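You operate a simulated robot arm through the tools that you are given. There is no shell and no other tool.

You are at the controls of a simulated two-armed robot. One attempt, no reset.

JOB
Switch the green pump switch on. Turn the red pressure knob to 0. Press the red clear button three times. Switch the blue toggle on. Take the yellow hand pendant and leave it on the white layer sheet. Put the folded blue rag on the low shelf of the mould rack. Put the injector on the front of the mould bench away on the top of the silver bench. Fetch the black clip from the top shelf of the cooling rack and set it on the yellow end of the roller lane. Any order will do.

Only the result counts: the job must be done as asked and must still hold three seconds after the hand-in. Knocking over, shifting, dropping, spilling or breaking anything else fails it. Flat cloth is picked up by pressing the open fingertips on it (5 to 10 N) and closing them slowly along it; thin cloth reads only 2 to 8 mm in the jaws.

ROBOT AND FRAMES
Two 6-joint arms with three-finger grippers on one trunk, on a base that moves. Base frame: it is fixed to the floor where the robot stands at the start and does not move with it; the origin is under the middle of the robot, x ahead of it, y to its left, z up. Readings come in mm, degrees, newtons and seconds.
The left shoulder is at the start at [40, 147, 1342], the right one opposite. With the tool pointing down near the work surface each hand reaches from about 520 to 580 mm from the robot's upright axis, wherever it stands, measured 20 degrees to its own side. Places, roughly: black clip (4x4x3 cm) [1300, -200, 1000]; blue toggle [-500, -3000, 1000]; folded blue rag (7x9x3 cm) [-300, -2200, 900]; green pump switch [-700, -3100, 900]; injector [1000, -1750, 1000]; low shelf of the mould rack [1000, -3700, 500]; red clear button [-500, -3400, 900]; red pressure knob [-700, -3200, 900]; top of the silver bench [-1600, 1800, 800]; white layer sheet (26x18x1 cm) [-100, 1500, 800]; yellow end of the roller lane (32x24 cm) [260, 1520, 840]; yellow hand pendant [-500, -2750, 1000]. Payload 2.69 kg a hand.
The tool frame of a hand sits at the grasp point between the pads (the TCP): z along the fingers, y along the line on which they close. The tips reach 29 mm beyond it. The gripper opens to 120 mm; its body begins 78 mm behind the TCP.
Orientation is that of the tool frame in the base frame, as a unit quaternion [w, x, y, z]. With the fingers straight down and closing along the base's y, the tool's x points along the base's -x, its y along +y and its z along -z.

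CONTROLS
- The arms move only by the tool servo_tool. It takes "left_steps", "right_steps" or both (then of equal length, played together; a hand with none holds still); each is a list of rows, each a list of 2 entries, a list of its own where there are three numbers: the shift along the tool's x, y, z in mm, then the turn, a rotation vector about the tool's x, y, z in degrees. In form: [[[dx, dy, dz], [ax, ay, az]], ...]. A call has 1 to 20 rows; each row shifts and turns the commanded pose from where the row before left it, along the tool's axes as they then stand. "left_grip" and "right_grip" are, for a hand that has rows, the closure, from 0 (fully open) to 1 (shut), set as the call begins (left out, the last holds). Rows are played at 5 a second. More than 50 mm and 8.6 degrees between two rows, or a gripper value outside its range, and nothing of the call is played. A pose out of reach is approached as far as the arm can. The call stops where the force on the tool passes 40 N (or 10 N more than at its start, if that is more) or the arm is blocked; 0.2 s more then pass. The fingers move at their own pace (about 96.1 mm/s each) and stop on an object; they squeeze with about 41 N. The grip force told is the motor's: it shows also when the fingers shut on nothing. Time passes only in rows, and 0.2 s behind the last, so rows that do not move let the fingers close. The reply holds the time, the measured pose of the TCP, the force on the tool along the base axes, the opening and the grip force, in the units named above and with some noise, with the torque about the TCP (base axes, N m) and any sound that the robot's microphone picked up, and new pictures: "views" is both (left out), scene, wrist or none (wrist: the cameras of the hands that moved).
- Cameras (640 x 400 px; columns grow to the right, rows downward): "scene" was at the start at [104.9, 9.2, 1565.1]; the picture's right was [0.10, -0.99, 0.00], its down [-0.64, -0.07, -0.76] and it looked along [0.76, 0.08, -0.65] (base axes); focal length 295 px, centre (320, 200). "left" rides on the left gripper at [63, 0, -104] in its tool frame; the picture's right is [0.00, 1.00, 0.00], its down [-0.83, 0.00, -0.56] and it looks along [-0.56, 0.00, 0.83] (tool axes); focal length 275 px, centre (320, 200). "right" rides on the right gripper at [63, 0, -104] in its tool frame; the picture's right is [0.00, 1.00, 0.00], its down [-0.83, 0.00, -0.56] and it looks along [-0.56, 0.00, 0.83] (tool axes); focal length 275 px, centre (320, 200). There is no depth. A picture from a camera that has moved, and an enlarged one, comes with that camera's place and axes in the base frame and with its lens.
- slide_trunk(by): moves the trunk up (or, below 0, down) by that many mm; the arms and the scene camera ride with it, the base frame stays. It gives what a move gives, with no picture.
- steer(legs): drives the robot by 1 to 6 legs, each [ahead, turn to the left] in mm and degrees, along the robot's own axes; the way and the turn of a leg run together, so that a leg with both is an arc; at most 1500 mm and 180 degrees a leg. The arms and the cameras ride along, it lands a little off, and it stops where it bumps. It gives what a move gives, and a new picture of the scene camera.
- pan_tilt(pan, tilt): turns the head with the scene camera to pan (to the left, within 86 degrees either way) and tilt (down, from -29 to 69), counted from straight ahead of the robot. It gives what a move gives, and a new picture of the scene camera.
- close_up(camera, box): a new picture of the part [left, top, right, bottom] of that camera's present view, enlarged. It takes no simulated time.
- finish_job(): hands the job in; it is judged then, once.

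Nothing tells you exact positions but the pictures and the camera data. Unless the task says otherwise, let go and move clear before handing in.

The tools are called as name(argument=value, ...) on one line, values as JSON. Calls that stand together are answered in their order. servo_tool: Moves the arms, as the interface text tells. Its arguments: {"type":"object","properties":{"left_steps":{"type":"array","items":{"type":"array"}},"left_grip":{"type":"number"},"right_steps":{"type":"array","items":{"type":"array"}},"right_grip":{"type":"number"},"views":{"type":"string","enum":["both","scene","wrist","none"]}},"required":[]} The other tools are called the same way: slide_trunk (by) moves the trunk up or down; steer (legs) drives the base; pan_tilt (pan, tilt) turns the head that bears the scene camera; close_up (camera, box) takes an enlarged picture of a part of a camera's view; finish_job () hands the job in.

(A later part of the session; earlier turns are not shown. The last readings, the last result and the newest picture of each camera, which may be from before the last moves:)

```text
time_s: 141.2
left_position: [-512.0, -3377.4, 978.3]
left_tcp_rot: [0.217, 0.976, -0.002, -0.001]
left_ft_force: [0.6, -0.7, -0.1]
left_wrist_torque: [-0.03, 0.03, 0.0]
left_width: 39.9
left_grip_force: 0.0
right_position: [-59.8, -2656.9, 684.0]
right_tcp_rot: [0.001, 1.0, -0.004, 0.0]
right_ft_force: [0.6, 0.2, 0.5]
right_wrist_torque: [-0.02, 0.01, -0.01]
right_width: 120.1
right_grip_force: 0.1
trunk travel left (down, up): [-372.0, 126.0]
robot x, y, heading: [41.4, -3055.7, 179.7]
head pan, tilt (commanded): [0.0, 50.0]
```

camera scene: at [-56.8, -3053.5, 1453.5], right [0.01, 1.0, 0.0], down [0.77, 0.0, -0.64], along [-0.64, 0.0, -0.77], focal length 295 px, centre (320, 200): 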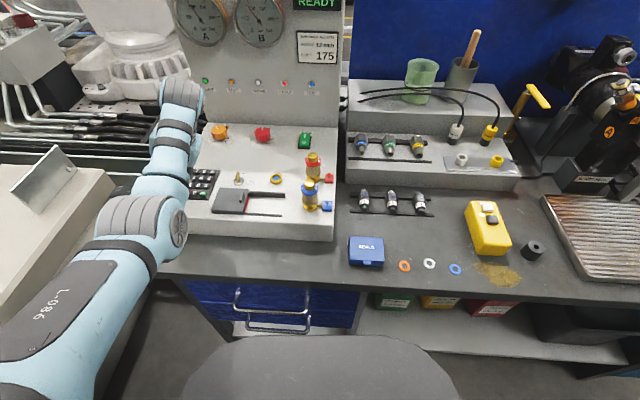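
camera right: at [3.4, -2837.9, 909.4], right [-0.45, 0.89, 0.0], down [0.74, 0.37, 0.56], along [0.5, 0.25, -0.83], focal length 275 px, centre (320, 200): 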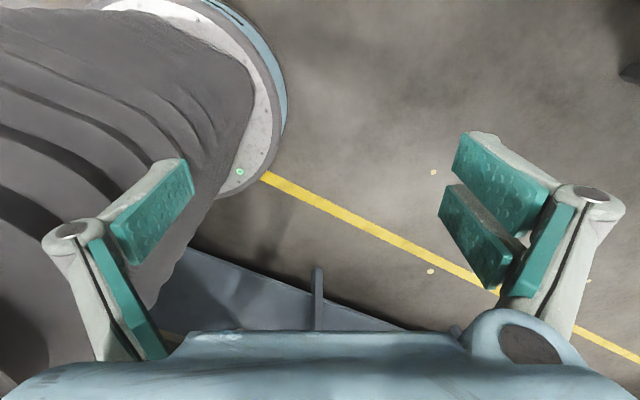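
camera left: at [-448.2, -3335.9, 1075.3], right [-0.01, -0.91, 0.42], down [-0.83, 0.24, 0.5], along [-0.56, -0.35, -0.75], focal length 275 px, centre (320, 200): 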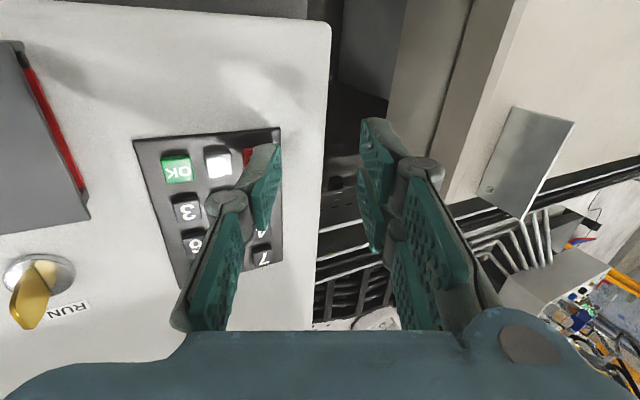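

Second click. Third press now.

servo_tool(left_steps=[[[0, -1.27, 2.7], [0, 0, 0]], [[0, -1.27, 2.7], [0, 0, 0]], [[0, -0.85, 1.8], [0, 0, 0]], [[0, 0, 0], [0, 0, 0]]], views="wrist")

close_up(camera="left", box=[120, 100, 320, 260])

servo_tool(left_steps=[[[0, 1.7, -3.6], [0, 0, 0]], [[0, 1.7, -3.6], [0, 0, 0]], [[0, 8.5, -18], [0, 0, 0]], [[0, 8.5, -18], [0, 0, 0]]], views="both")

```text
time_s: 142.2
left_position: [-512.4, -3377.8, 971.3]
left_tcp_rot: [0.217, 0.976, -0.003, -0.001]
left_ft_force: [0.4, 1.2, 3.7]
left_wrist_torque: [0.12, 0.05, 0.03]
left_width: 40.1
left_grip_force: 0.1
right_position: [-59.1, -2656.1, 684.3]
right_tcp_rot: [0.001, 1.0, -0.004, -0.001]
right_ft_force: [0.2, 0.0, 0.4]
right_wrist_torque: [0.0, 0.02, -0.02]
right_width: 120.2
right_grip_force: 0.0
trunk travel left (down, up): [-372.0, 126.0]
robot x, y, heading: [39.3, -3054.6, 179.7]
head pan, tilt (commanded): [0.0, 50.0]
heard: click
camera left: at [-447.7, -3334.9, 1067.5], right [-0.01, -0.91, 0.42], down [-0.83, 0.24, 0.5], along [-0.56, -0.35, -0.75], focal length 275 px, centre (320, 200)
```

left: 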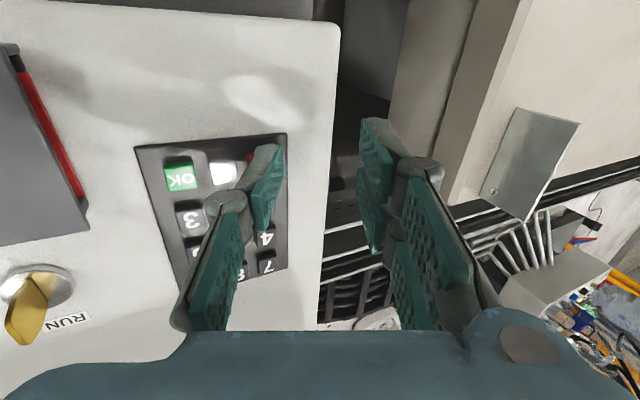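

```text
2.50 times, centred on (220, 180) of left
camera zoom: at [-447.7, -3334.9, 1067.5], right [-0.01, -0.91, 0.42], down [-0.83, 0.24, 0.5], along [-0.56, -0.35, -0.75], focal length 688 px, centre (570, 250)
```

zoom: 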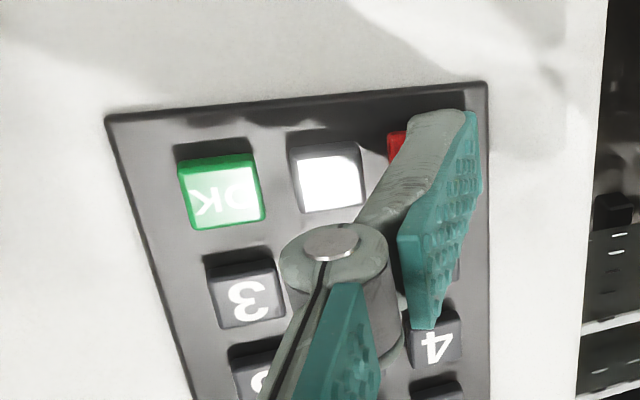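

```text
time_s: 143.2
left_position: [-512.2, -3379.7, 1019.1]
left_tcp_rot: [0.217, 0.976, -0.002, 0.0]
left_ft_force: [-0.4, 0.8, -0.3]
left_wrist_torque: [-0.02, 0.01, 0.0]
left_width: 39.9
left_grip_force: 0.1
right_position: [-60.4, -2656.6, 685.3]
right_tcp_rot: [0.001, 1.0, -0.003, 0.0]
right_ft_force: [-0.6, 0.1, 0.0]
right_wrist_torque: [0.02, -0.01, 0.0]
right_width: 120.0
right_grip_force: 0.1
trunk travel left (down, up): [-372.0, 126.0]
robot x, y, heading: [37.5, -3054.0, 179.7]
head pan, tilt (commanded): [0.0, 50.0]
camera scene: at [-56.6, -3053.5, 1453.6], right [0.01, 1.0, 0.0], down [0.77, 0.0, -0.64], along [-0.64, 0.0, -0.77], focal length 295 px, centre (320, 200)
camera left: at [-447.9, -3335.8, 1115.0], right [-0.01, -0.91, 0.42], down [-0.83, 0.24, 0.5], along [-0.56, -0.35, -0.75], focal length 275 px, centre (320, 200)
```

scene: 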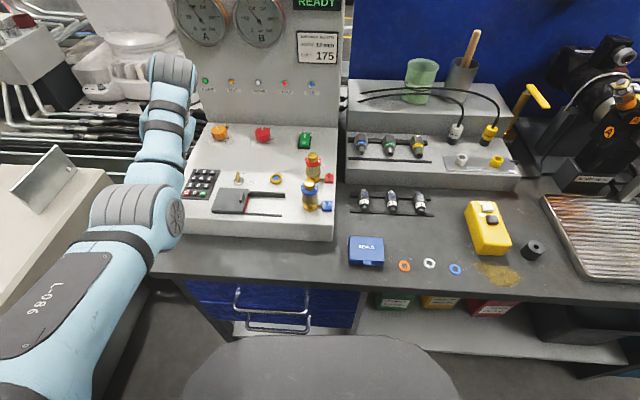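
left: 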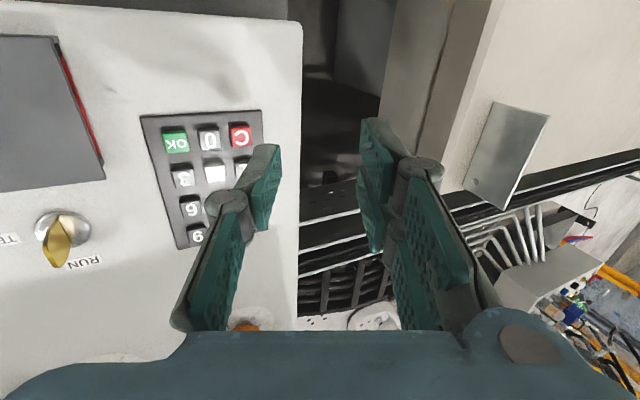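

Three clicks heard — the clear button is done. Next is the blue toggle; I zoom in on it from the scene camera.

close_up(camera="scene", box=[295, 140, 345, 220])

close_up(camera="scene", box=[315, 190, 340, 215])

```text
5.00 times, centred on (320, 180) of scene
camera zoom: at [-56.6, -3053.5, 1453.6], right [0.01, 1.0, 0.0], down [0.77, 0.0, -0.64], along [-0.64, 0.0, -0.77], focal length 1476 px, centre (320, 300)
```

zoom: 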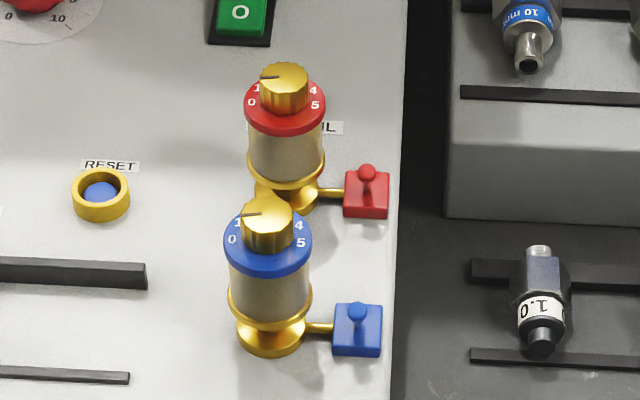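

```text
16.00 times, centred on (328, 202) of scene
camera zoom: at [-56.6, -3053.5, 1453.6], right [0.01, 1.0, 0.0], down [0.77, 0.0, -0.64], along [-0.64, 0.0, -0.77], focal length 4722 px, centre (200, 160)
```

zoom: 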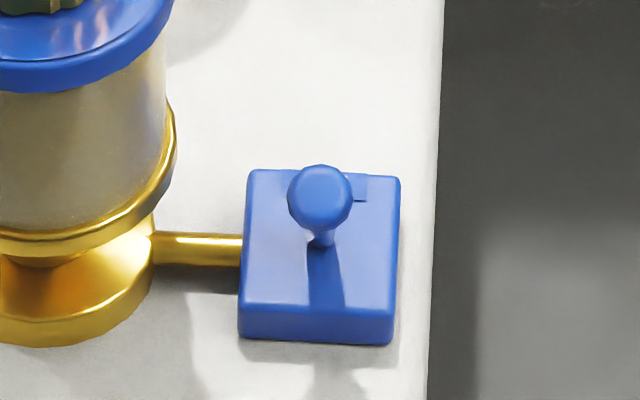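

The blue lever's ball is at about (-469,-3035,955), leaning toward me; ON is away. I raise the left hand, remove the tilt, yaw 90° so the thumb's back leads, and back the base off 100 mm.

servo_tool(left_steps=[[[0, 8.45, -18.1], [0, 0, 0]], [[0, 8.45, -18.1], [0, 0, 0]], [[0, 8.45, -18.1], [0, 0, 0]], [[0, 0, 0], [8.4, 0, 0]], [[0, 0, 0], [8.3, 0, 0]], [[0, 0, 0], [8.3, 0, 0]], [[0, 0, 0], [0, 0, -8.5]], [[0, 0, 0], [0, 0, -8.5]], [[0, 0, 0], [0, 0, -8.5]], [[0, 0, 0], [0, 0, -8.5]], [[0, 0, 0], [0, 0, -8.5]], [[0, 0, 0], [0, 0, -8.5]], [[0, 0, 0], [0, 0, -8.5]], [[0, 0, 0], [0, 0, -8.5]], [[0, 0, 0], [0, 0, -8.5]], [[0, 0, 0], [0, 0, -8.5]], [[0, 0, 0], [0, 0, -5]]], views="none")

steer(legs=[[-100, 0]])

```text
time_s: 146.8
left_position: [-515.6, -3379.2, 1078.5]
left_tcp_rot: [0.0, 0.708, 0.706, 0.0]
left_ft_force: [0.3, -0.4, -0.1]
left_wrist_torque: [-0.01, 0.02, -0.02]
left_width: 40.1
left_grip_force: 0.1
left hand out of reach, approached as far as the arm can: row 4
right_position: [-60.5, -2656.4, 686.1]
right_tcp_rot: [-0.001, 1.0, -0.004, 0.0]
right_ft_force: [-0.4, 0.5, 0.2]
right_wrist_torque: [0.0, -0.02, 0.01]
right_width: 119.8
right_grip_force: 0.0
trunk travel left (down, up): [-372.0, 126.0]
robot x, y, heading: [38.1, -3057.1, 179.6]
head pan, tilt (commanded): [0.0, 50.0]
```

```text
time_s: 148.0
left_position: [-418.4, -3379.0, 1076.3]
left_tcp_rot: [0.002, 0.709, 0.705, 0.0]
left_ft_force: [0.3, 0.4, 0.6]
left_wrist_torque: [-0.01, -0.04, 0.0]
left_width: 40.0
left_grip_force: 0.0
right_position: [37.4, -2657.0, 684.1]
right_tcp_rot: [0.0, 1.0, -0.004, 0.001]
right_ft_force: [-0.5, -0.3, -0.2]
right_wrist_torque: [0.03, -0.04, -0.02]
right_width: 120.0
right_grip_force: 0.1
trunk travel left (down, up): [-372.0, 126.0]
robot x, y, heading: [143.5, -3053.7, 179.7]
head pan, tilt (commanded): [0.0, 50.0]
camera scene: at [38.5, -3054.5, 1453.2], right [0.01, 1.0, 0.0], down [0.77, 0.0, -0.64], along [-0.64, 0.0, -0.77], focal length 295 px, centre (320, 200)
```

scene: 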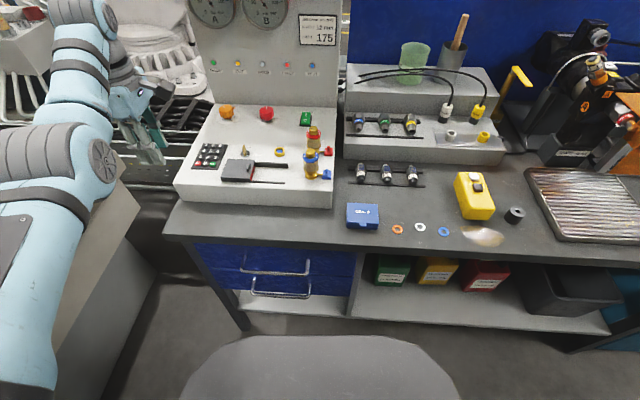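

servo_tool(left_steps=[[[43, 0, 0], [0, 0, 0]], [[43, 0, 0], [0, 0, 0]], [[43, 0, 0], [0, 0, 0]], [[43, 0, 0], [0, 0, 0]], [[43, 0, 0], [0, 0, 0]], [[43, 0, 0], [0, 0, 0]], [[43, 0, 0], [0, 0, 0]], [[43, 0, 0], [0, 0, 0]], [[0, 0, 0], [0, 0, 0]]], views="both")

```text
time_s: 150.0
left_position: [-392.7, -3062.7, 1074.0]
left_tcp_rot: [-0.001, 0.709, 0.705, 0.0]
left_ft_force: [0.3, -1.1, -0.5]
left_wrist_torque: [-0.03, 0.03, -0.01]
left_width: 39.8
left_grip_force: 0.0
left hand out of reach, approached as far as the arm can: row 1, 2, 6, 7, 8
right_position: [39.9, -2656.7, 684.6]
right_tcp_rot: [-0.001, 1.0, -0.003, -0.002]
right_ft_force: [0.2, -1.2, 0.0]
right_wrist_torque: [0.0, 0.03, -0.01]
right_width: 120.2
right_grip_force: 0.1
trunk travel left (down, up): [-372.0, 126.0]
robot x, y, heading: [136.5, -3056.1, 179.7]
head pan, tilt (commanded): [0.0, 50.0]
camera scene: at [42.7, -3054.9, 1453.5], right [0.01, 1.0, 0.0], down [0.77, 0.0, -0.64], along [-0.64, 0.0, -0.77], focal length 295 px, centre (320, 200)
camera left: at [-391.7, -3000.0, 1179.9], right [1.0, -0.01, 0.0], down [-0.01, -0.83, 0.56], along [-0.01, -0.56, -0.83], focal length 275 px, centre (320, 200)
```

scene: 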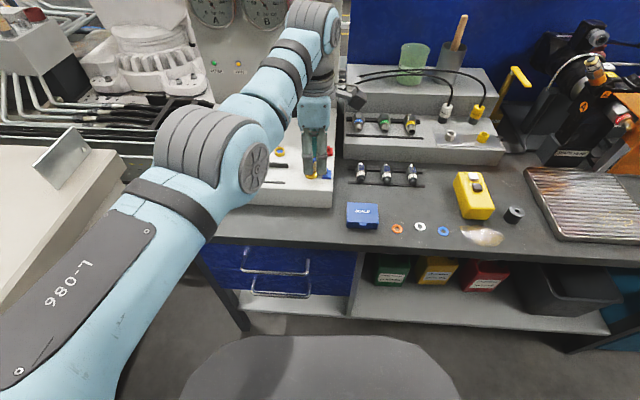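
left: 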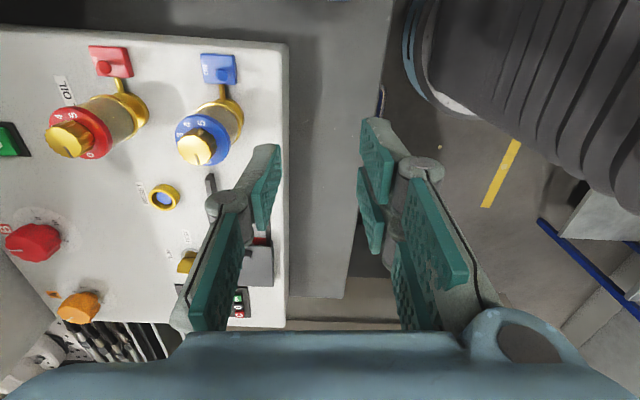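

servo_tool(left_steps=[[[14, -15, 10], [0, 0, 0]], [[14, -15, 10], [0, 0, 0]], [[0, 0, 15], [0, 0, 0]], [[0, 0, 15], [0, 0, 0]], [[0, 0, 0], [0, 0, 0]]], views="both")

close_up(camera="left", box=[140, 40, 300, 240])

```text
time_s: 151.2
left_position: [-392.5, -3055.0, 1026.8]
left_tcp_rot: [0.0, 0.709, 0.705, -0.001]
left_ft_force: [0.4, -0.6, 0.9]
left_wrist_torque: [0.03, -0.02, 0.01]
left_width: 39.9
left_grip_force: 0.1
left hand out of reach, approached as far as the arm can: row 1, 2
right_position: [40.6, -2656.3, 684.6]
right_tcp_rot: [0.001, 1.0, -0.003, -0.001]
right_ft_force: [-0.4, 0.1, -0.7]
right_wrist_torque: [0.01, 0.0, 0.0]
right_width: 120.0
right_grip_force: 0.1
trunk travel left (down, up): [-372.0, 126.0]
robot x, y, heading: [138.9, -3054.0, 179.5]
head pan, tilt (commanded): [0.0, 50.0]
camera scene: at [42.9, -3054.0, 1453.5], right [0.01, 1.0, 0.0], down [0.77, 0.0, -0.64], along [-0.64, 0.0, -0.77], focal length 295 px, centre (320, 200)
camera left: at [-390.6, -2993.2, 1131.4], right [1.0, -0.01, 0.0], down [-0.01, -0.83, 0.56], along [-0.01, -0.56, -0.83], focal length 275 px, centre (320, 200)
```

scene: 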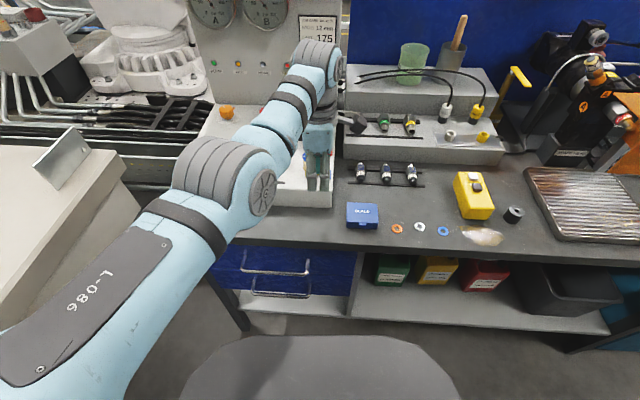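
left: 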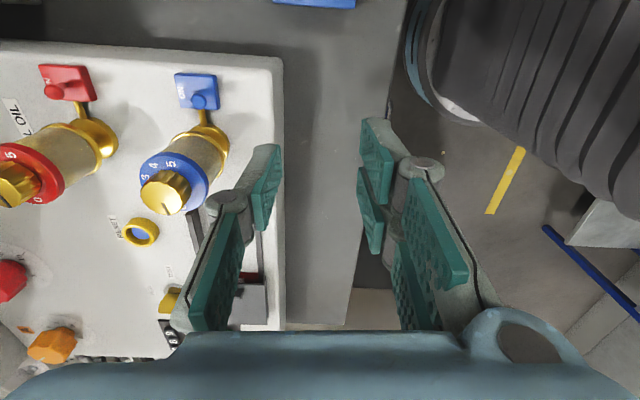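

```text
2.00 times, centred on (220, 140) of left
camera zoom: at [-390.6, -2993.2, 1131.4], right [1.0, -0.01, 0.0], down [-0.01, -0.83, 0.56], along [-0.01, -0.56, -0.83], focal length 551 px, centre (520, 320)
```

zoom: 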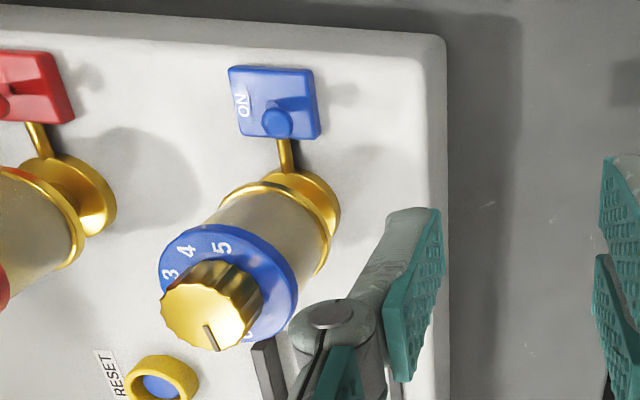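

servo_tool(left_steps=[[[6, -5, 10], [0, 0, 0]], [[7, -12, 5], [0, 0, 0]], [[7.5, -13.5, 2], [0, 0, 0]], [[0, 0, 0], [0, 0, 0]]], views="wrist")

close_up(camera="left", box=[140, 40, 300, 240])

close_up(camera="scene", box=[270, 100, 370, 200])

```text
time_s: 152.2
left_position: [-393.1, -3054.4, 1010.8]
left_tcp_rot: [0.0, 0.709, 0.705, -0.001]
left_ft_force: [1.2, 0.5, 0.4]
left_wrist_torque: [-0.01, 0.01, 0.01]
left_width: 39.9
left_grip_force: 0.1
left hand out of reach, approached as far as the arm can: row 1, 2, 3
right_position: [38.9, -2656.1, 684.3]
right_tcp_rot: [0.001, 1.0, -0.004, -0.001]
right_ft_force: [-0.7, -0.7, -0.1]
right_wrist_torque: [0.0, -0.03, -0.01]
right_width: 119.9
right_grip_force: 0.0
trunk travel left (down, up): [-372.0, 126.0]
robot x, y, heading: [140.2, -3055.8, 179.6]
head pan, tilt (commanded): [0.0, 50.0]
camera left: at [-390.7, -2991.7, 1115.9], right [1.0, -0.01, 0.0], down [-0.01, -0.83, 0.56], along [-0.01, -0.56, -0.83], focal length 275 px, centre (320, 200)
```

left: 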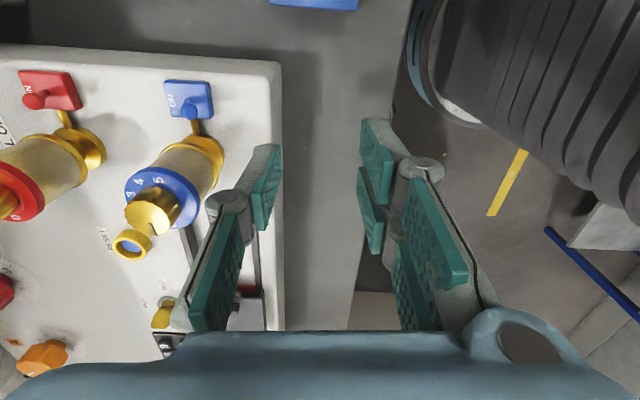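

```text
2.00 times, centred on (220, 140) of left
camera zoom: at [-390.7, -2991.7, 1115.9], right [1.0, -0.01, 0.0], down [-0.01, -0.83, 0.56], along [-0.01, -0.56, -0.83], focal length 551 px, centre (520, 320)
```

zoom: 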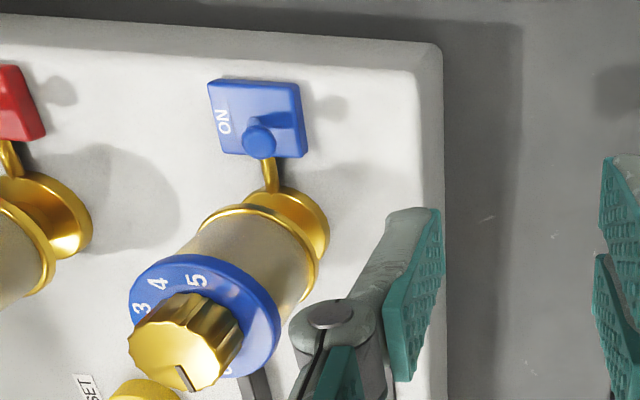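

```text
4.00 times, centred on (320, 150) of scene
camera zoom: at [42.8, -3054.0, 1453.5], right [0.01, 1.0, 0.0], down [0.77, 0.0, -0.64], along [-0.64, 0.0, -0.77], focal length 1180 px, centre (320, 400)
```

zoom: 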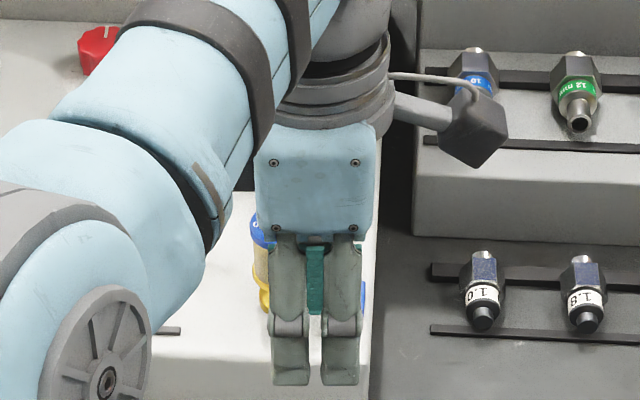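

The left arm cannot cross my centre line, so I turn the base right by 15° and back up a little to bring the toggle into the left arm's zone.

steer(legs=[[0, -15], [-30, 0]])

```text
time_s: 153.9
left_position: [-349.3, -2923.2, 1007.1]
left_tcp_rot: [0.003, 0.795, 0.606, 0.001]
left_ft_force: [0.6, -0.3, -1.7]
left_wrist_torque: [-0.04, -0.06, 0.02]
left_width: 40.1
left_grip_force: 0.0
right_position: [171.5, -2650.6, 685.5]
right_tcp_rot: [0.001, 0.991, -0.134, 0.003]
right_ft_force: [0.0, 0.6, -0.6]
right_wrist_torque: [-0.03, -0.05, 0.03]
right_width: 120.1
right_grip_force: 0.1
trunk travel left (down, up): [-372.0, 126.0]
robot x, y, heading: [173.5, -3064.2, 164.4]
head pan, tilt (commanded): [0.0, 50.0]
camera scene: at [67.4, -3034.9, 1452.9], right [0.27, 0.96, 0.0], down [0.74, -0.2, -0.64], along [-0.62, 0.17, -0.77], focal length 295 px, centre (320, 200)
```

scene: 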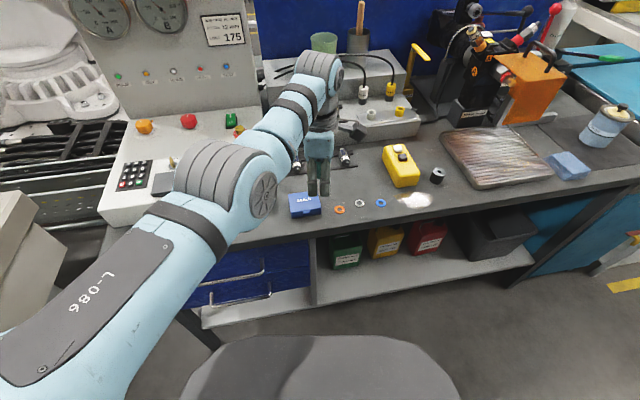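

servo_tool(left_steps=[[[0, 0, 0], [0, 0, -7.7]], [[0, 0, 0], [0, 0, -7.7]], [[-37, -22, 0], [0, 0, 0]], [[-37, -22, 0], [0, 0, 0]], [[-37.5, -22, 0], [0, 0, 0]], [[0, 0, 0], [0, 0, 0]]], views="both")

close_up(camera="left", box=[140, 40, 300, 240])

```text
time_s: 155.3
left_position: [-409.3, -3037.3, 1011.6]
left_tcp_rot: [0.0, 0.706, 0.708, -0.001]
left_ft_force: [0.0, 0.0, 1.0]
left_wrist_torque: [-0.01, 0.01, -0.04]
left_width: 40.0
left_grip_force: 0.1
right_position: [176.1, -2651.1, 684.7]
right_tcp_rot: [0.0, 0.991, -0.135, 0.0]
right_ft_force: [0.6, 0.3, 0.1]
right_wrist_torque: [0.01, 0.01, -0.02]
right_width: 120.0
right_grip_force: 0.1
trunk travel left (down, up): [-372.0, 126.0]
robot x, y, heading: [166.7, -3062.6, 164.6]
head pan, tilt (commanded): [0.0, 50.0]
camera scene: at [75.5, -3036.5, 1453.5], right [0.27, 0.96, 0.0], down [0.74, -0.2, -0.64], along [-0.62, 0.17, -0.77], focal length 295 px, centre (320, 200)
camera left: at [-409.4, -2974.9, 1117.0], right [1.0, 0.0, 0.0], down [0.0, -0.83, 0.56], along [0.0, -0.56, -0.83], focal length 275 px, centre (320, 200)
```

scene: 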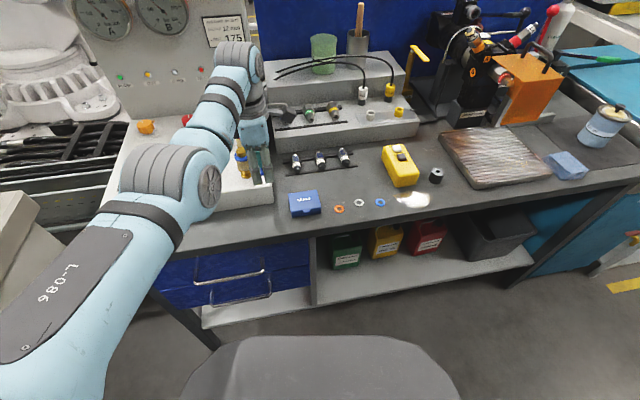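
left: 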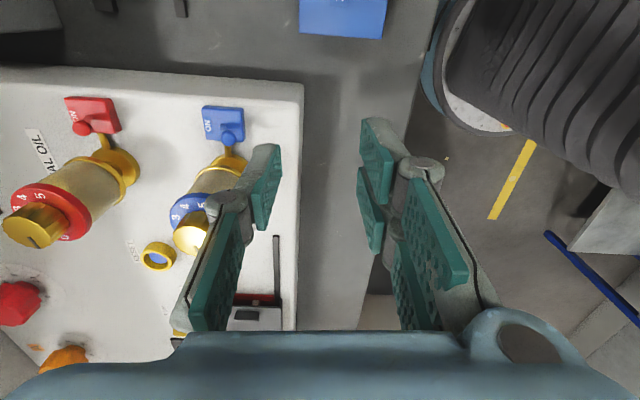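

```text
2.00 times, centred on (220, 140) of left
camera zoom: at [-409.4, -2974.9, 1117.0], right [1.0, 0.0, 0.0], down [0.0, -0.83, 0.56], along [0.0, -0.56, -0.83], focal length 551 px, centre (520, 320)
```

zoom: 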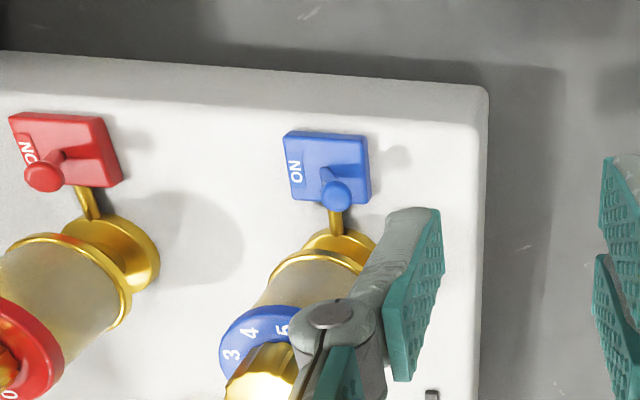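

I can see the red lever leans to its ON side and the blue one to OFF. I lower the thumb beside the blue lever.

servo_tool(left_steps=[[[5, 0, 10], [0, 0, 0]], [[0, 0, 12], [0, 0, 0]], [[0, 0, 11], [0, 0, 0]], [[0, 0, 0], [0, 0, 0]]], views="wrist")

close_up(camera="left", box=[140, 60, 300, 220])

close_up(camera="scene", box=[220, 110, 300, 210])

```text
time_s: 156.3
left_position: [-410.3, -3032.1, 978.0]
left_tcp_rot: [0.0, 0.706, 0.708, -0.001]
left_ft_force: [0.0, 0.4, 0.0]
left_wrist_torque: [0.0, 0.0, -0.01]
left_width: 39.8
left_grip_force: 0.0
right_position: [174.7, -2652.5, 684.9]
right_tcp_rot: [0.001, 0.991, -0.136, -0.001]
right_ft_force: [-0.5, -0.5, 0.0]
right_wrist_torque: [0.0, -0.04, -0.01]
right_width: 120.1
right_grip_force: 0.0
trunk travel left (down, up): [-372.0, 126.0]
robot x, y, heading: [168.0, -3062.3, 164.5]
head pan, tilt (commanded): [0.0, 50.0]
camera left: at [-409.0, -2969.6, 1083.4], right [1.0, 0.0, 0.0], down [0.0, -0.83, 0.56], along [0.0, -0.56, -0.83], focal length 275 px, centre (320, 200)
```

left: 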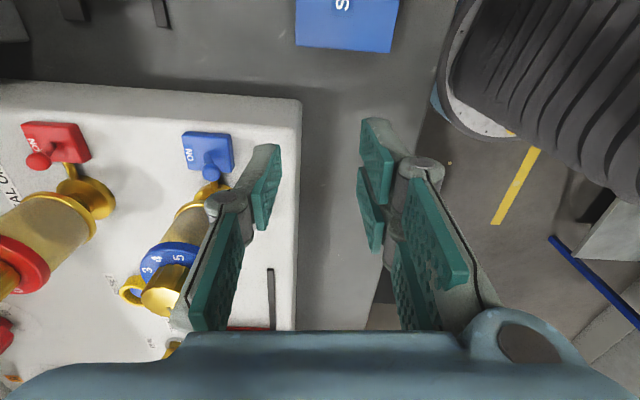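

```text
2.50 times, centred on (220, 140) of left
camera zoom: at [-409.0, -2969.6, 1083.4], right [1.0, 0.0, 0.0], down [0.0, -0.83, 0.56], along [0.0, -0.56, -0.83], focal length 688 px, centre (570, 350)
```

zoom: 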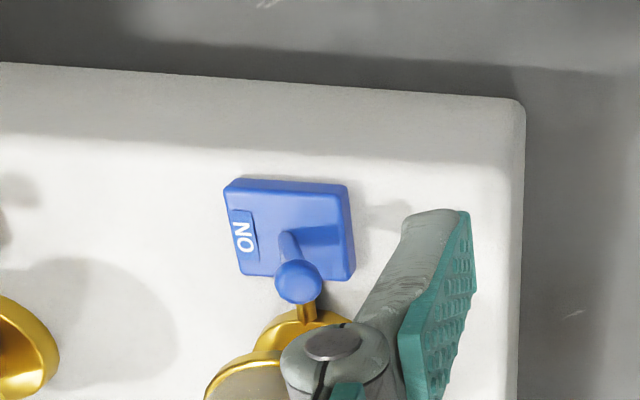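

```text
4.00 times, centred on (260, 160) of scene
camera zoom: at [75.1, -3036.9, 1453.5], right [0.27, 0.96, 0.0], down [0.74, -0.2, -0.64], along [-0.62, 0.17, -0.77], focal length 1180 px, centre (560, 360)
```

zoom: 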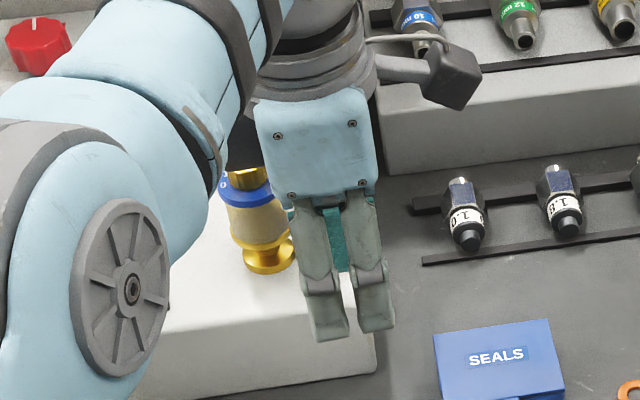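

The thumb is beside the ball with about 18 mm gap. I push away (−x) in small steps, listening.

servo_tool(left_steps=[[[0, -5, 0], [0, 0, 0]], [[0, -5, 0], [0, 0, 0]], [[0, -5, 0], [0, 0, 0]], [[0, 0, 0], [0, 0, 0]]], views="none")

servo_tool(left_steps=[[[0, -3, 0], [0, 0, 0]], [[0, -2, 0], [0, 0, 0]], [[0, 0, 0], [0, 0, 0]]], views="wrist")

close_up(camera="left", box=[140, 60, 300, 220])

```text
time_s: 157.3
left_position: [-411.3, -3036.1, 979.5]
left_tcp_rot: [0.0, 0.707, 0.708, -0.001]
left_ft_force: [-0.4, 0.5, -0.5]
left_wrist_torque: [-0.02, -0.01, -0.03]
left_width: 40.1
left_grip_force: 0.1
left hand out of reach, approached as far as the arm can: row 1, 2, 3
right_position: [174.6, -2652.4, 684.6]
right_tcp_rot: [0.001, 0.991, -0.135, -0.001]
right_ft_force: [0.2, -1.0, 1.0]
right_wrist_torque: [-0.01, 0.0, 0.02]
right_width: 120.1
right_grip_force: 0.1
trunk travel left (down, up): [-372.0, 126.0]
robot x, y, heading: [171.7, -3063.0, 164.6]
head pan, tilt (commanded): [0.0, 50.0]
```

```text
time_s: 158.1
left_position: [-412.5, -3039.1, 979.4]
left_tcp_rot: [0.0, 0.706, 0.708, -0.001]
left_ft_force: [-0.4, -0.1, 0.6]
left_wrist_torque: [-0.01, 0.02, -0.02]
left_width: 39.8
left_grip_force: 0.1
left hand out of reach, approached as far as the arm can: row 2
right_position: [175.5, -2652.9, 684.5]
right_tcp_rot: [0.001, 0.991, -0.135, -0.002]
right_ft_force: [-0.3, 0.3, -0.9]
right_wrist_torque: [-0.01, 0.0, 0.01]
right_width: 120.3
right_grip_force: 0.1
trunk travel left (down, up): [-372.0, 126.0]
robot x, y, heading: [171.0, -3059.4, 164.6]
head pan, tilt (commanded): [0.0, 50.0]
camera left: at [-411.9, -2975.7, 1084.5], right [1.0, 0.0, 0.0], down [0.0, -0.83, 0.56], along [0.0, -0.56, -0.83], focal length 275 px, centre (320, 200)
```

left: 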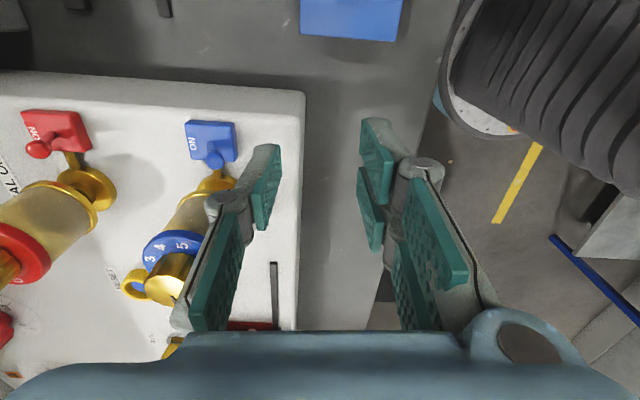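

```text
2.50 times, centred on (220, 140) of left
camera zoom: at [-411.9, -2975.7, 1084.5], right [1.0, 0.0, 0.0], down [0.0, -0.83, 0.56], along [0.0, -0.56, -0.83], focal length 688 px, centre (570, 350)
```

zoom: 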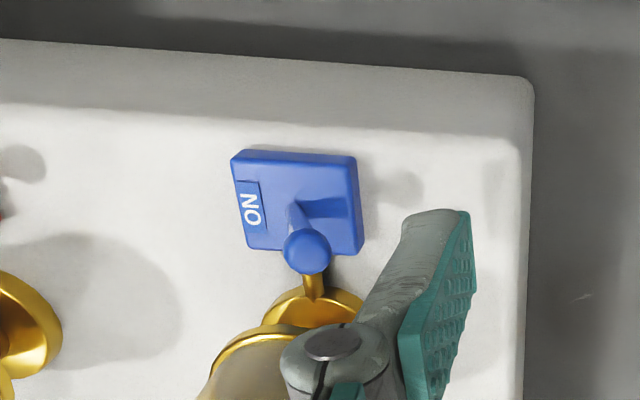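

The arm is at its limit here, so I retract 25 mm, drive the base 25 mm forward, and push again.

servo_tool(left_steps=[[[0, 12, 0], [0, 0, 0]], [[0, 14, 0], [0, 0, 0]], [[0, 0, 0], [0, 0, 0]]], views="none")

steer(legs=[[28, 0]])

servo_tool(left_steps=[[[0, -3, 0], [0, 0, 0]], [[0, -3, 0], [0, 0, 0]], [[0, 0, 0], [0, 0, 0]]], views="wrist")

```text
time_s: 158.9
left_position: [-386.3, -3038.4, 978.9]
left_tcp_rot: [0.001, 0.706, 0.708, -0.001]
left_ft_force: [0.3, 0.2, -0.4]
left_wrist_torque: [-0.02, 0.0, -0.06]
left_width: 39.9
left_grip_force: 0.1
right_position: [175.1, -2651.5, 683.9]
right_tcp_rot: [0.0, 0.991, -0.135, -0.001]
right_ft_force: [0.6, 0.2, 0.1]
right_wrist_torque: [-0.04, -0.03, 0.03]
right_width: 119.9
right_grip_force: 0.0
trunk travel left (down, up): [-372.0, 126.0]
robot x, y, heading: [170.6, -3061.9, 164.7]
head pan, tilt (commanded): [0.0, 50.0]
```

```text
time_s: 159.8
left_position: [-409.8, -3032.8, 981.6]
left_tcp_rot: [-0.003, 0.707, 0.707, -0.003]
left_ft_force: [0.3, -0.8, 0.2]
left_wrist_torque: [0.04, 0.05, -0.04]
left_width: 40.1
left_grip_force: 0.0
right_position: [151.2, -2646.0, 685.2]
right_tcp_rot: [0.0, 0.991, -0.135, -0.003]
right_ft_force: [0.7, -0.9, 0.2]
right_wrist_torque: [0.01, 0.01, 0.0]
right_width: 120.1
right_grip_force: 0.0
trunk travel left (down, up): [-372.0, 126.0]
robot x, y, heading: [143.6, -3052.6, 164.6]
head pan, tilt (commanded): [0.0, 50.0]
camera scene: at [55.3, -3031.4, 1454.1], right [0.27, 0.96, 0.0], down [0.74, -0.2, -0.65], along [-0.62, 0.17, -0.76], focal length 295 px, centre (320, 200)
```

scene: 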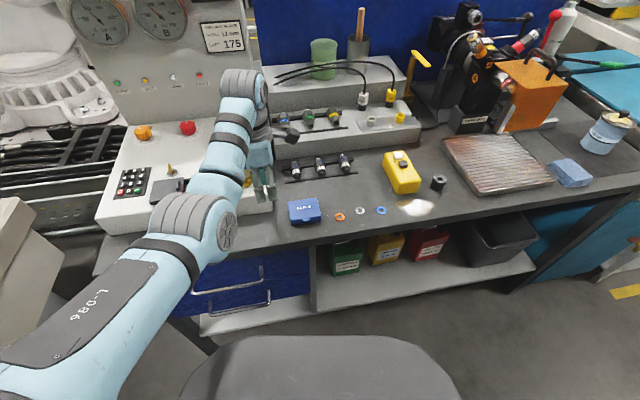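

```text
time_s: 160.6
left_position: [-419.9, -3030.5, 977.6]
left_tcp_rot: [0.001, 0.707, 0.708, -0.001]
left_ft_force: [-0.2, 0.8, -0.4]
left_wrist_torque: [-0.01, 0.0, -0.01]
left_width: 40.0
left_grip_force: 0.0
right_position: [147.7, -2644.7, 683.8]
right_tcp_rot: [0.001, 0.991, -0.135, 0.0]
right_ft_force: [-0.3, 0.2, 0.4]
right_wrist_torque: [-0.02, -0.01, 0.02]
right_width: 120.1
right_grip_force: 0.1
trunk travel left (down, up): [-372.0, 126.0]
robot x, y, heading: [143.3, -3054.5, 164.7]
head pan, tilt (commanded): [0.0, 50.0]
camera left: at [-419.2, -2967.8, 1083.8], right [1.0, 0.0, 0.0], down [0.0, -0.83, 0.56], along [0.0, -0.56, -0.83], focal length 275 px, centre (320, 200)
```

left: 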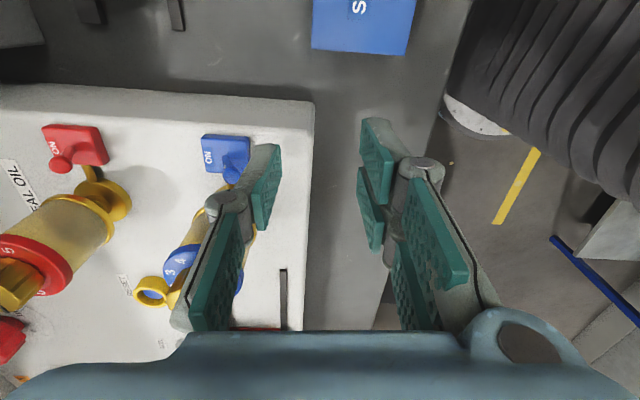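

servo_tool(left_steps=[[[-4, -3, 0], [0, 0, 0]], [[0, -3, 0], [0, 0, 0]], [[0, 0, 0], [0, 0, 0]]], views="none")

servo_tool(left_steps=[[[0, -2, 0], [0, 0, 0]], [[0, -2, 0], [0, 0, 0]], [[0, 0, 0], [0, 0, 0]]], views="wrist")

close_up(camera="left", box=[140, 60, 300, 220])

```text
time_s: 161.3
left_position: [-425.0, -3033.9, 978.8]
left_tcp_rot: [0.0, 0.707, 0.707, -0.001]
left_ft_force: [-0.3, 0.5, -0.8]
left_wrist_torque: [-0.01, -0.01, -0.01]
left_width: 39.9
left_grip_force: 0.1
right_position: [147.8, -2645.3, 685.0]
right_tcp_rot: [0.0, 0.991, -0.135, -0.001]
right_ft_force: [-0.6, 0.1, 0.3]
right_wrist_torque: [0.0, 0.01, -0.01]
right_width: 119.9
right_grip_force: 0.2
trunk travel left (down, up): [-372.0, 126.0]
robot x, y, heading: [145.0, -3059.0, 164.5]
head pan, tilt (commanded): [0.0, 50.0]
```

```text
time_s: 162.2
left_position: [-428.7, -3035.1, 979.2]
left_tcp_rot: [0.0, 0.707, 0.708, -0.002]
left_ft_force: [0.1, 0.1, -0.5]
left_wrist_torque: [-0.03, -0.03, -0.01]
left_width: 39.7
left_grip_force: 0.1
right_position: [148.8, -2645.6, 684.2]
right_tcp_rot: [0.001, 0.991, -0.135, -0.001]
right_ft_force: [0.6, -0.3, 0.4]
right_wrist_torque: [0.03, 0.0, 0.03]
right_width: 119.9
right_grip_force: 0.1
trunk travel left (down, up): [-372.0, 126.0]
robot x, y, heading: [144.3, -3054.1, 164.5]
head pan, tilt (commanded): [0.0, 50.0]
camera left: at [-428.9, -2972.4, 1084.2], right [1.0, 0.0, 0.0], down [0.0, -0.83, 0.56], along [0.0, -0.56, -0.83], focal length 275 px, centre (320, 200)
```

left: 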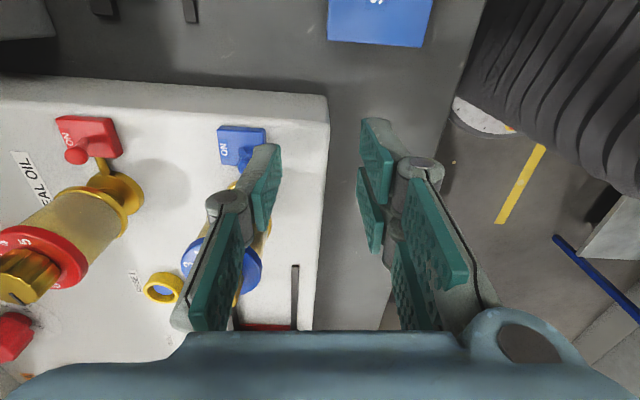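

```text
2.50 times, centred on (220, 140) of left
camera zoom: at [-428.9, -2972.4, 1084.2], right [1.0, 0.0, 0.0], down [0.0, -0.83, 0.56], along [0.0, -0.56, -0.83], focal length 688 px, centre (570, 350)
```

zoom: 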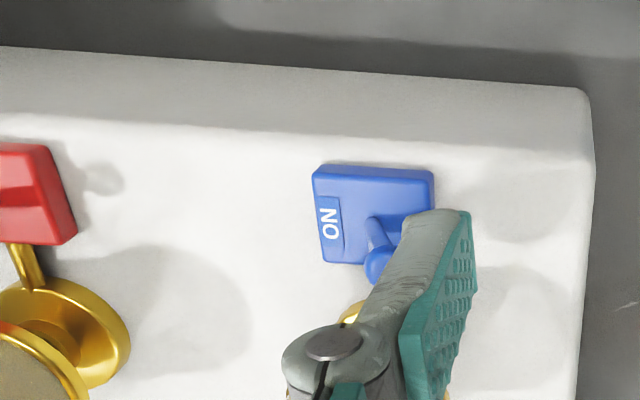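

servo_tool(left_steps=[[[0, -2, 0], [0, 0, 0]], [[0, -2, 0], [0, 0, 0]], [[0, 0, 0], [0, 0, 0]]], views="none")

servo_tool(left_steps=[[[0, -2, 0], [0, 0, 0]], [[0, -2, 0], [0, 0, 0]], [[0, 0, 0], [0, 0, 0]]], views="none")

close_up(camera="left", box=[140, 60, 300, 220])

```text
time_s: 162.9
left_position: [-433.7, -3034.6, 978.5]
left_tcp_rot: [0.0, 0.707, 0.707, -0.001]
left_ft_force: [0.2, 0.5, 0.1]
left_wrist_torque: [-0.01, 0.0, 0.02]
left_width: 39.9
left_grip_force: 0.0
right_position: [147.8, -2645.2, 684.8]
right_tcp_rot: [0.001, 0.991, -0.134, 0.0]
right_ft_force: [1.2, 0.7, -0.6]
right_wrist_torque: [-0.04, 0.02, -0.02]
right_width: 120.0
right_grip_force: 0.1
trunk travel left (down, up): [-372.0, 126.0]
robot x, y, heading: [142.0, -3057.1, 164.4]
head pan, tilt (commanded): [0.0, 50.0]
```

```text
time_s: 163.8
left_position: [-437.8, -3034.8, 978.3]
left_tcp_rot: [0.0, 0.707, 0.707, -0.001]
left_ft_force: [-0.4, -0.8, -0.1]
left_wrist_torque: [0.0, -0.02, 0.0]
left_width: 39.9
left_grip_force: 0.1
right_position: [148.7, -2645.2, 685.6]
right_tcp_rot: [0.0, 0.991, -0.135, -0.001]
right_ft_force: [-0.3, 0.3, 1.0]
right_wrist_torque: [0.02, -0.02, 0.0]
right_width: 119.9
right_grip_force: 0.1
trunk travel left (down, up): [-372.0, 126.0]
robot x, y, heading: [138.6, -3057.4, 164.9]
head pan, tilt (commanded): [0.0, 50.0]
```

```text
2.50 times, centred on (220, 140) of left
camera zoom: at [-437.0, -2972.1, 1084.3], right [1.0, 0.0, 0.0], down [0.0, -0.83, 0.56], along [0.0, -0.56, -0.83], focal length 688 px, centre (570, 350)
```

zoom: 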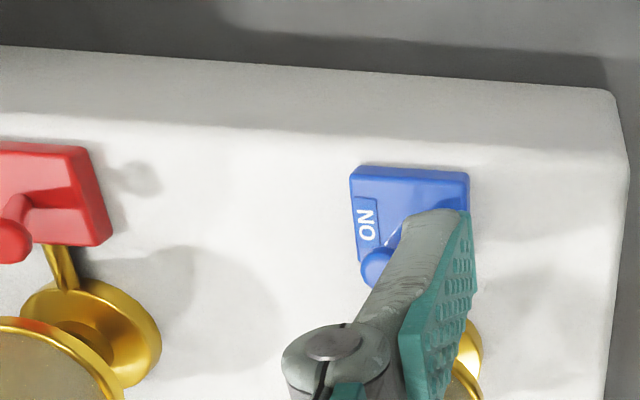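

servo_tool(left_steps=[[[0, -2, 0], [0, 0, 0]], [[0, -2, 0], [0, 0, 0]], [[0, 0, 0], [0, 0, 0]]], views="none")

close_up(camera="left", box=[140, 60, 300, 220])

```text
time_s: 164.6
left_position: [-442.0, -3034.2, 979.7]
left_tcp_rot: [0.0, 0.707, 0.707, -0.002]
left_ft_force: [-0.3, 1.1, 0.4]
left_wrist_torque: [-0.02, 0.02, -0.01]
left_width: 39.9
left_grip_force: 0.0
right_position: [149.0, -2644.4, 684.7]
right_tcp_rot: [0.001, 0.991, -0.135, -0.001]
right_ft_force: [-0.2, 0.2, 0.1]
right_wrist_torque: [0.01, 0.02, -0.02]
right_width: 120.4
right_grip_force: 0.1
trunk travel left (down, up): [-372.0, 126.0]
robot x, y, heading: [143.4, -3055.8, 164.5]
head pan, tilt (commanded): [0.0, 50.0]
```

```text
2.50 times, centred on (220, 140) of left
camera zoom: at [-440.7, -2972.0, 1084.4], right [1.0, 0.0, 0.0], down [0.0, -0.83, 0.56], along [0.0, -0.56, -0.83], focal length 688 px, centre (570, 350)
```

zoom: 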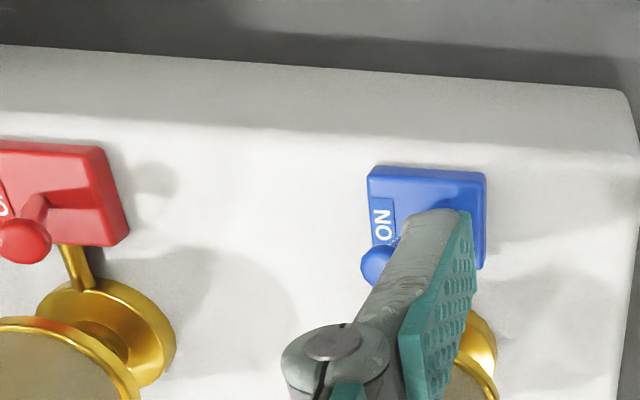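

servo_tool(left_steps=[[[0, 10, 0], [0, 0, 0]], [[0, 12, 0], [0, 0, 0]], [[0, 0, 0], [0, 0, 0]]], views="none")

close_up(camera="left", box=[40, 60, 280, 220])

```text
time_s: 165.3
left_position: [-418.2, -3035.2, 977.7]
left_tcp_rot: [0.0, 0.707, 0.707, 0.0]
left_ft_force: [-0.5, -0.3, 0.6]
left_wrist_torque: [-0.02, -0.03, 0.0]
left_width: 39.9
left_grip_force: 0.0
right_position: [148.1, -2644.4, 684.3]
right_tcp_rot: [0.001, 0.991, -0.135, 0.0]
right_ft_force: [-0.3, -0.3, 0.3]
right_wrist_torque: [0.0, 0.0, 0.01]
right_width: 120.0
right_grip_force: 0.0
trunk travel left (down, up): [-372.0, 126.0]
robot x, y, heading: [142.4, -3056.6, 164.7]
head pan, tilt (commanded): [0.0, 50.0]
```

```text
2.50 times, centred on (160, 140) of left
camera zoom: at [-418.6, -2972.2, 1084.3], right [1.0, 0.0, 0.0], down [0.0, -0.83, 0.56], along [0.0, -0.56, -0.83], focal length 688 px, centre (720, 350)
```

zoom: 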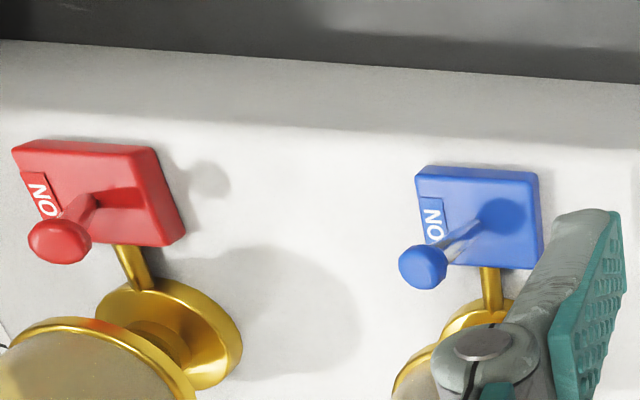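

The blue lever is now ON, like the red one. I raise the trunk so the hand clears the regulators, restore the tool yaw, and move the base to about (-40, -3204) for the green rocker and red knob.

slide_trunk(by=110)

servo_tool(left_steps=[[[0, 0, 0], [0, 0, 8.5]], [[0, 0, 0], [0, 0, 8.5]], [[0, 0, 0], [0, 0, 8.5]], [[0, 0, 0], [0, 0, 8.5]], [[0, 0, 0], [0, 0, 8.5]], [[0, 0, 0], [0, 0, 8.5]], [[0, 0, 0], [0, 0, 8.5]], [[0, 0, 0], [0, 0, 8.5]], [[0, 0, 0], [0, 0, 8.5]], [[0, 0, 0], [0, 0, 8.5]], [[0, 0, 0], [0, 0, 8.5]], [[0, 0, 0], [0, 0, 8.5]]], views="none")

```text
time_s: 166.8
left_position: [-420.3, -3034.7, 1089.3]
left_tcp_rot: [0.001, 0.707, 0.707, -0.001]
left_ft_force: [0.0, 0.2, 0.7]
left_wrist_torque: [0.03, 0.02, 0.0]
left_width: 40.1
left_grip_force: 0.0
right_position: [149.0, -2645.1, 796.3]
right_tcp_rot: [0.001, 0.991, -0.135, -0.001]
right_ft_force: [-0.7, -0.1, -0.6]
right_wrist_torque: [0.04, 0.03, -0.04]
right_width: 119.8
right_grip_force: 0.1
trunk travel left (down, up): [-482.0, 16.0]
robot x, y, heading: [140.9, -3054.9, 164.3]
head pan, tilt (commanded): [0.0, 50.0]
```

```text
time_s: 169.4
left_position: [-418.9, -3034.6, 1089.3]
left_tcp_rot: [0.001, 0.994, -0.105, 0.0]
left_ft_force: [0.5, -0.2, 0.0]
left_wrist_torque: [0.0, -0.02, 0.01]
left_width: 40.1
left_grip_force: 0.0
right_position: [148.1, -2645.9, 796.4]
right_tcp_rot: [0.001, 0.991, -0.135, 0.0]
right_ft_force: [-0.5, 0.0, 0.1]
right_wrist_torque: [0.01, -0.01, 0.0]
right_width: 120.0
right_grip_force: 0.0
trunk travel left (down, up): [-482.0, 16.0]
robot x, y, heading: [142.9, -3058.6, 164.7]
head pan, tilt (commanded): [0.0, 50.0]
```

I back up first so that the side-tucked right hand stays clear of the bench, then approach (-40, -3204) nearly straight.

steer(legs=[[-350, 0], [0, 21.3], [400, 0]])

```text
time_s: 174.9
left_position: [-444.0, -3380.1, 1091.8]
left_tcp_rot: [0.002, 0.996, 0.084, -0.003]
left_ft_force: [0.5, -1.3, -0.7]
left_wrist_torque: [-0.01, 0.0, 0.02]
left_width: 39.8
left_grip_force: 0.0
right_position: [-60.6, -2807.9, 796.4]
right_tcp_rot: [0.002, 0.999, 0.053, -0.001]
right_ft_force: [0.3, 0.0, -0.4]
right_wrist_torque: [0.0, 0.01, 0.0]
right_width: 119.8
right_grip_force: 0.1
trunk travel left (down, up): [-482.0, 16.0]
robot x, y, heading: [85.6, -3191.7, -173.7]
head pan, tilt (commanded): [0.0, 50.0]
camera scene: at [-9.5, -3202.5, 1564.5], right [-0.11, 0.99, 0.0], down [0.76, 0.08, -0.64], along [-0.64, -0.07, -0.76], focal length 295 px, centre (320, 200)
```

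scene: 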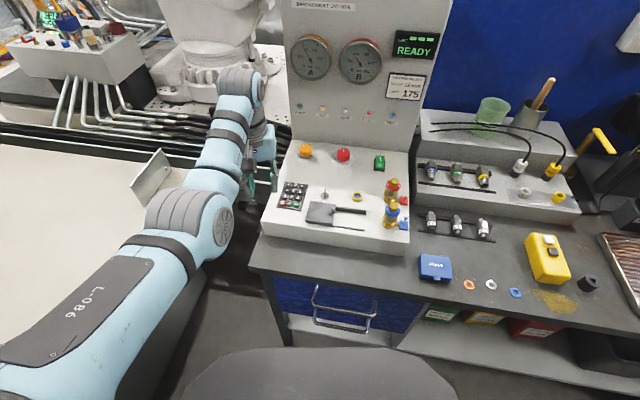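

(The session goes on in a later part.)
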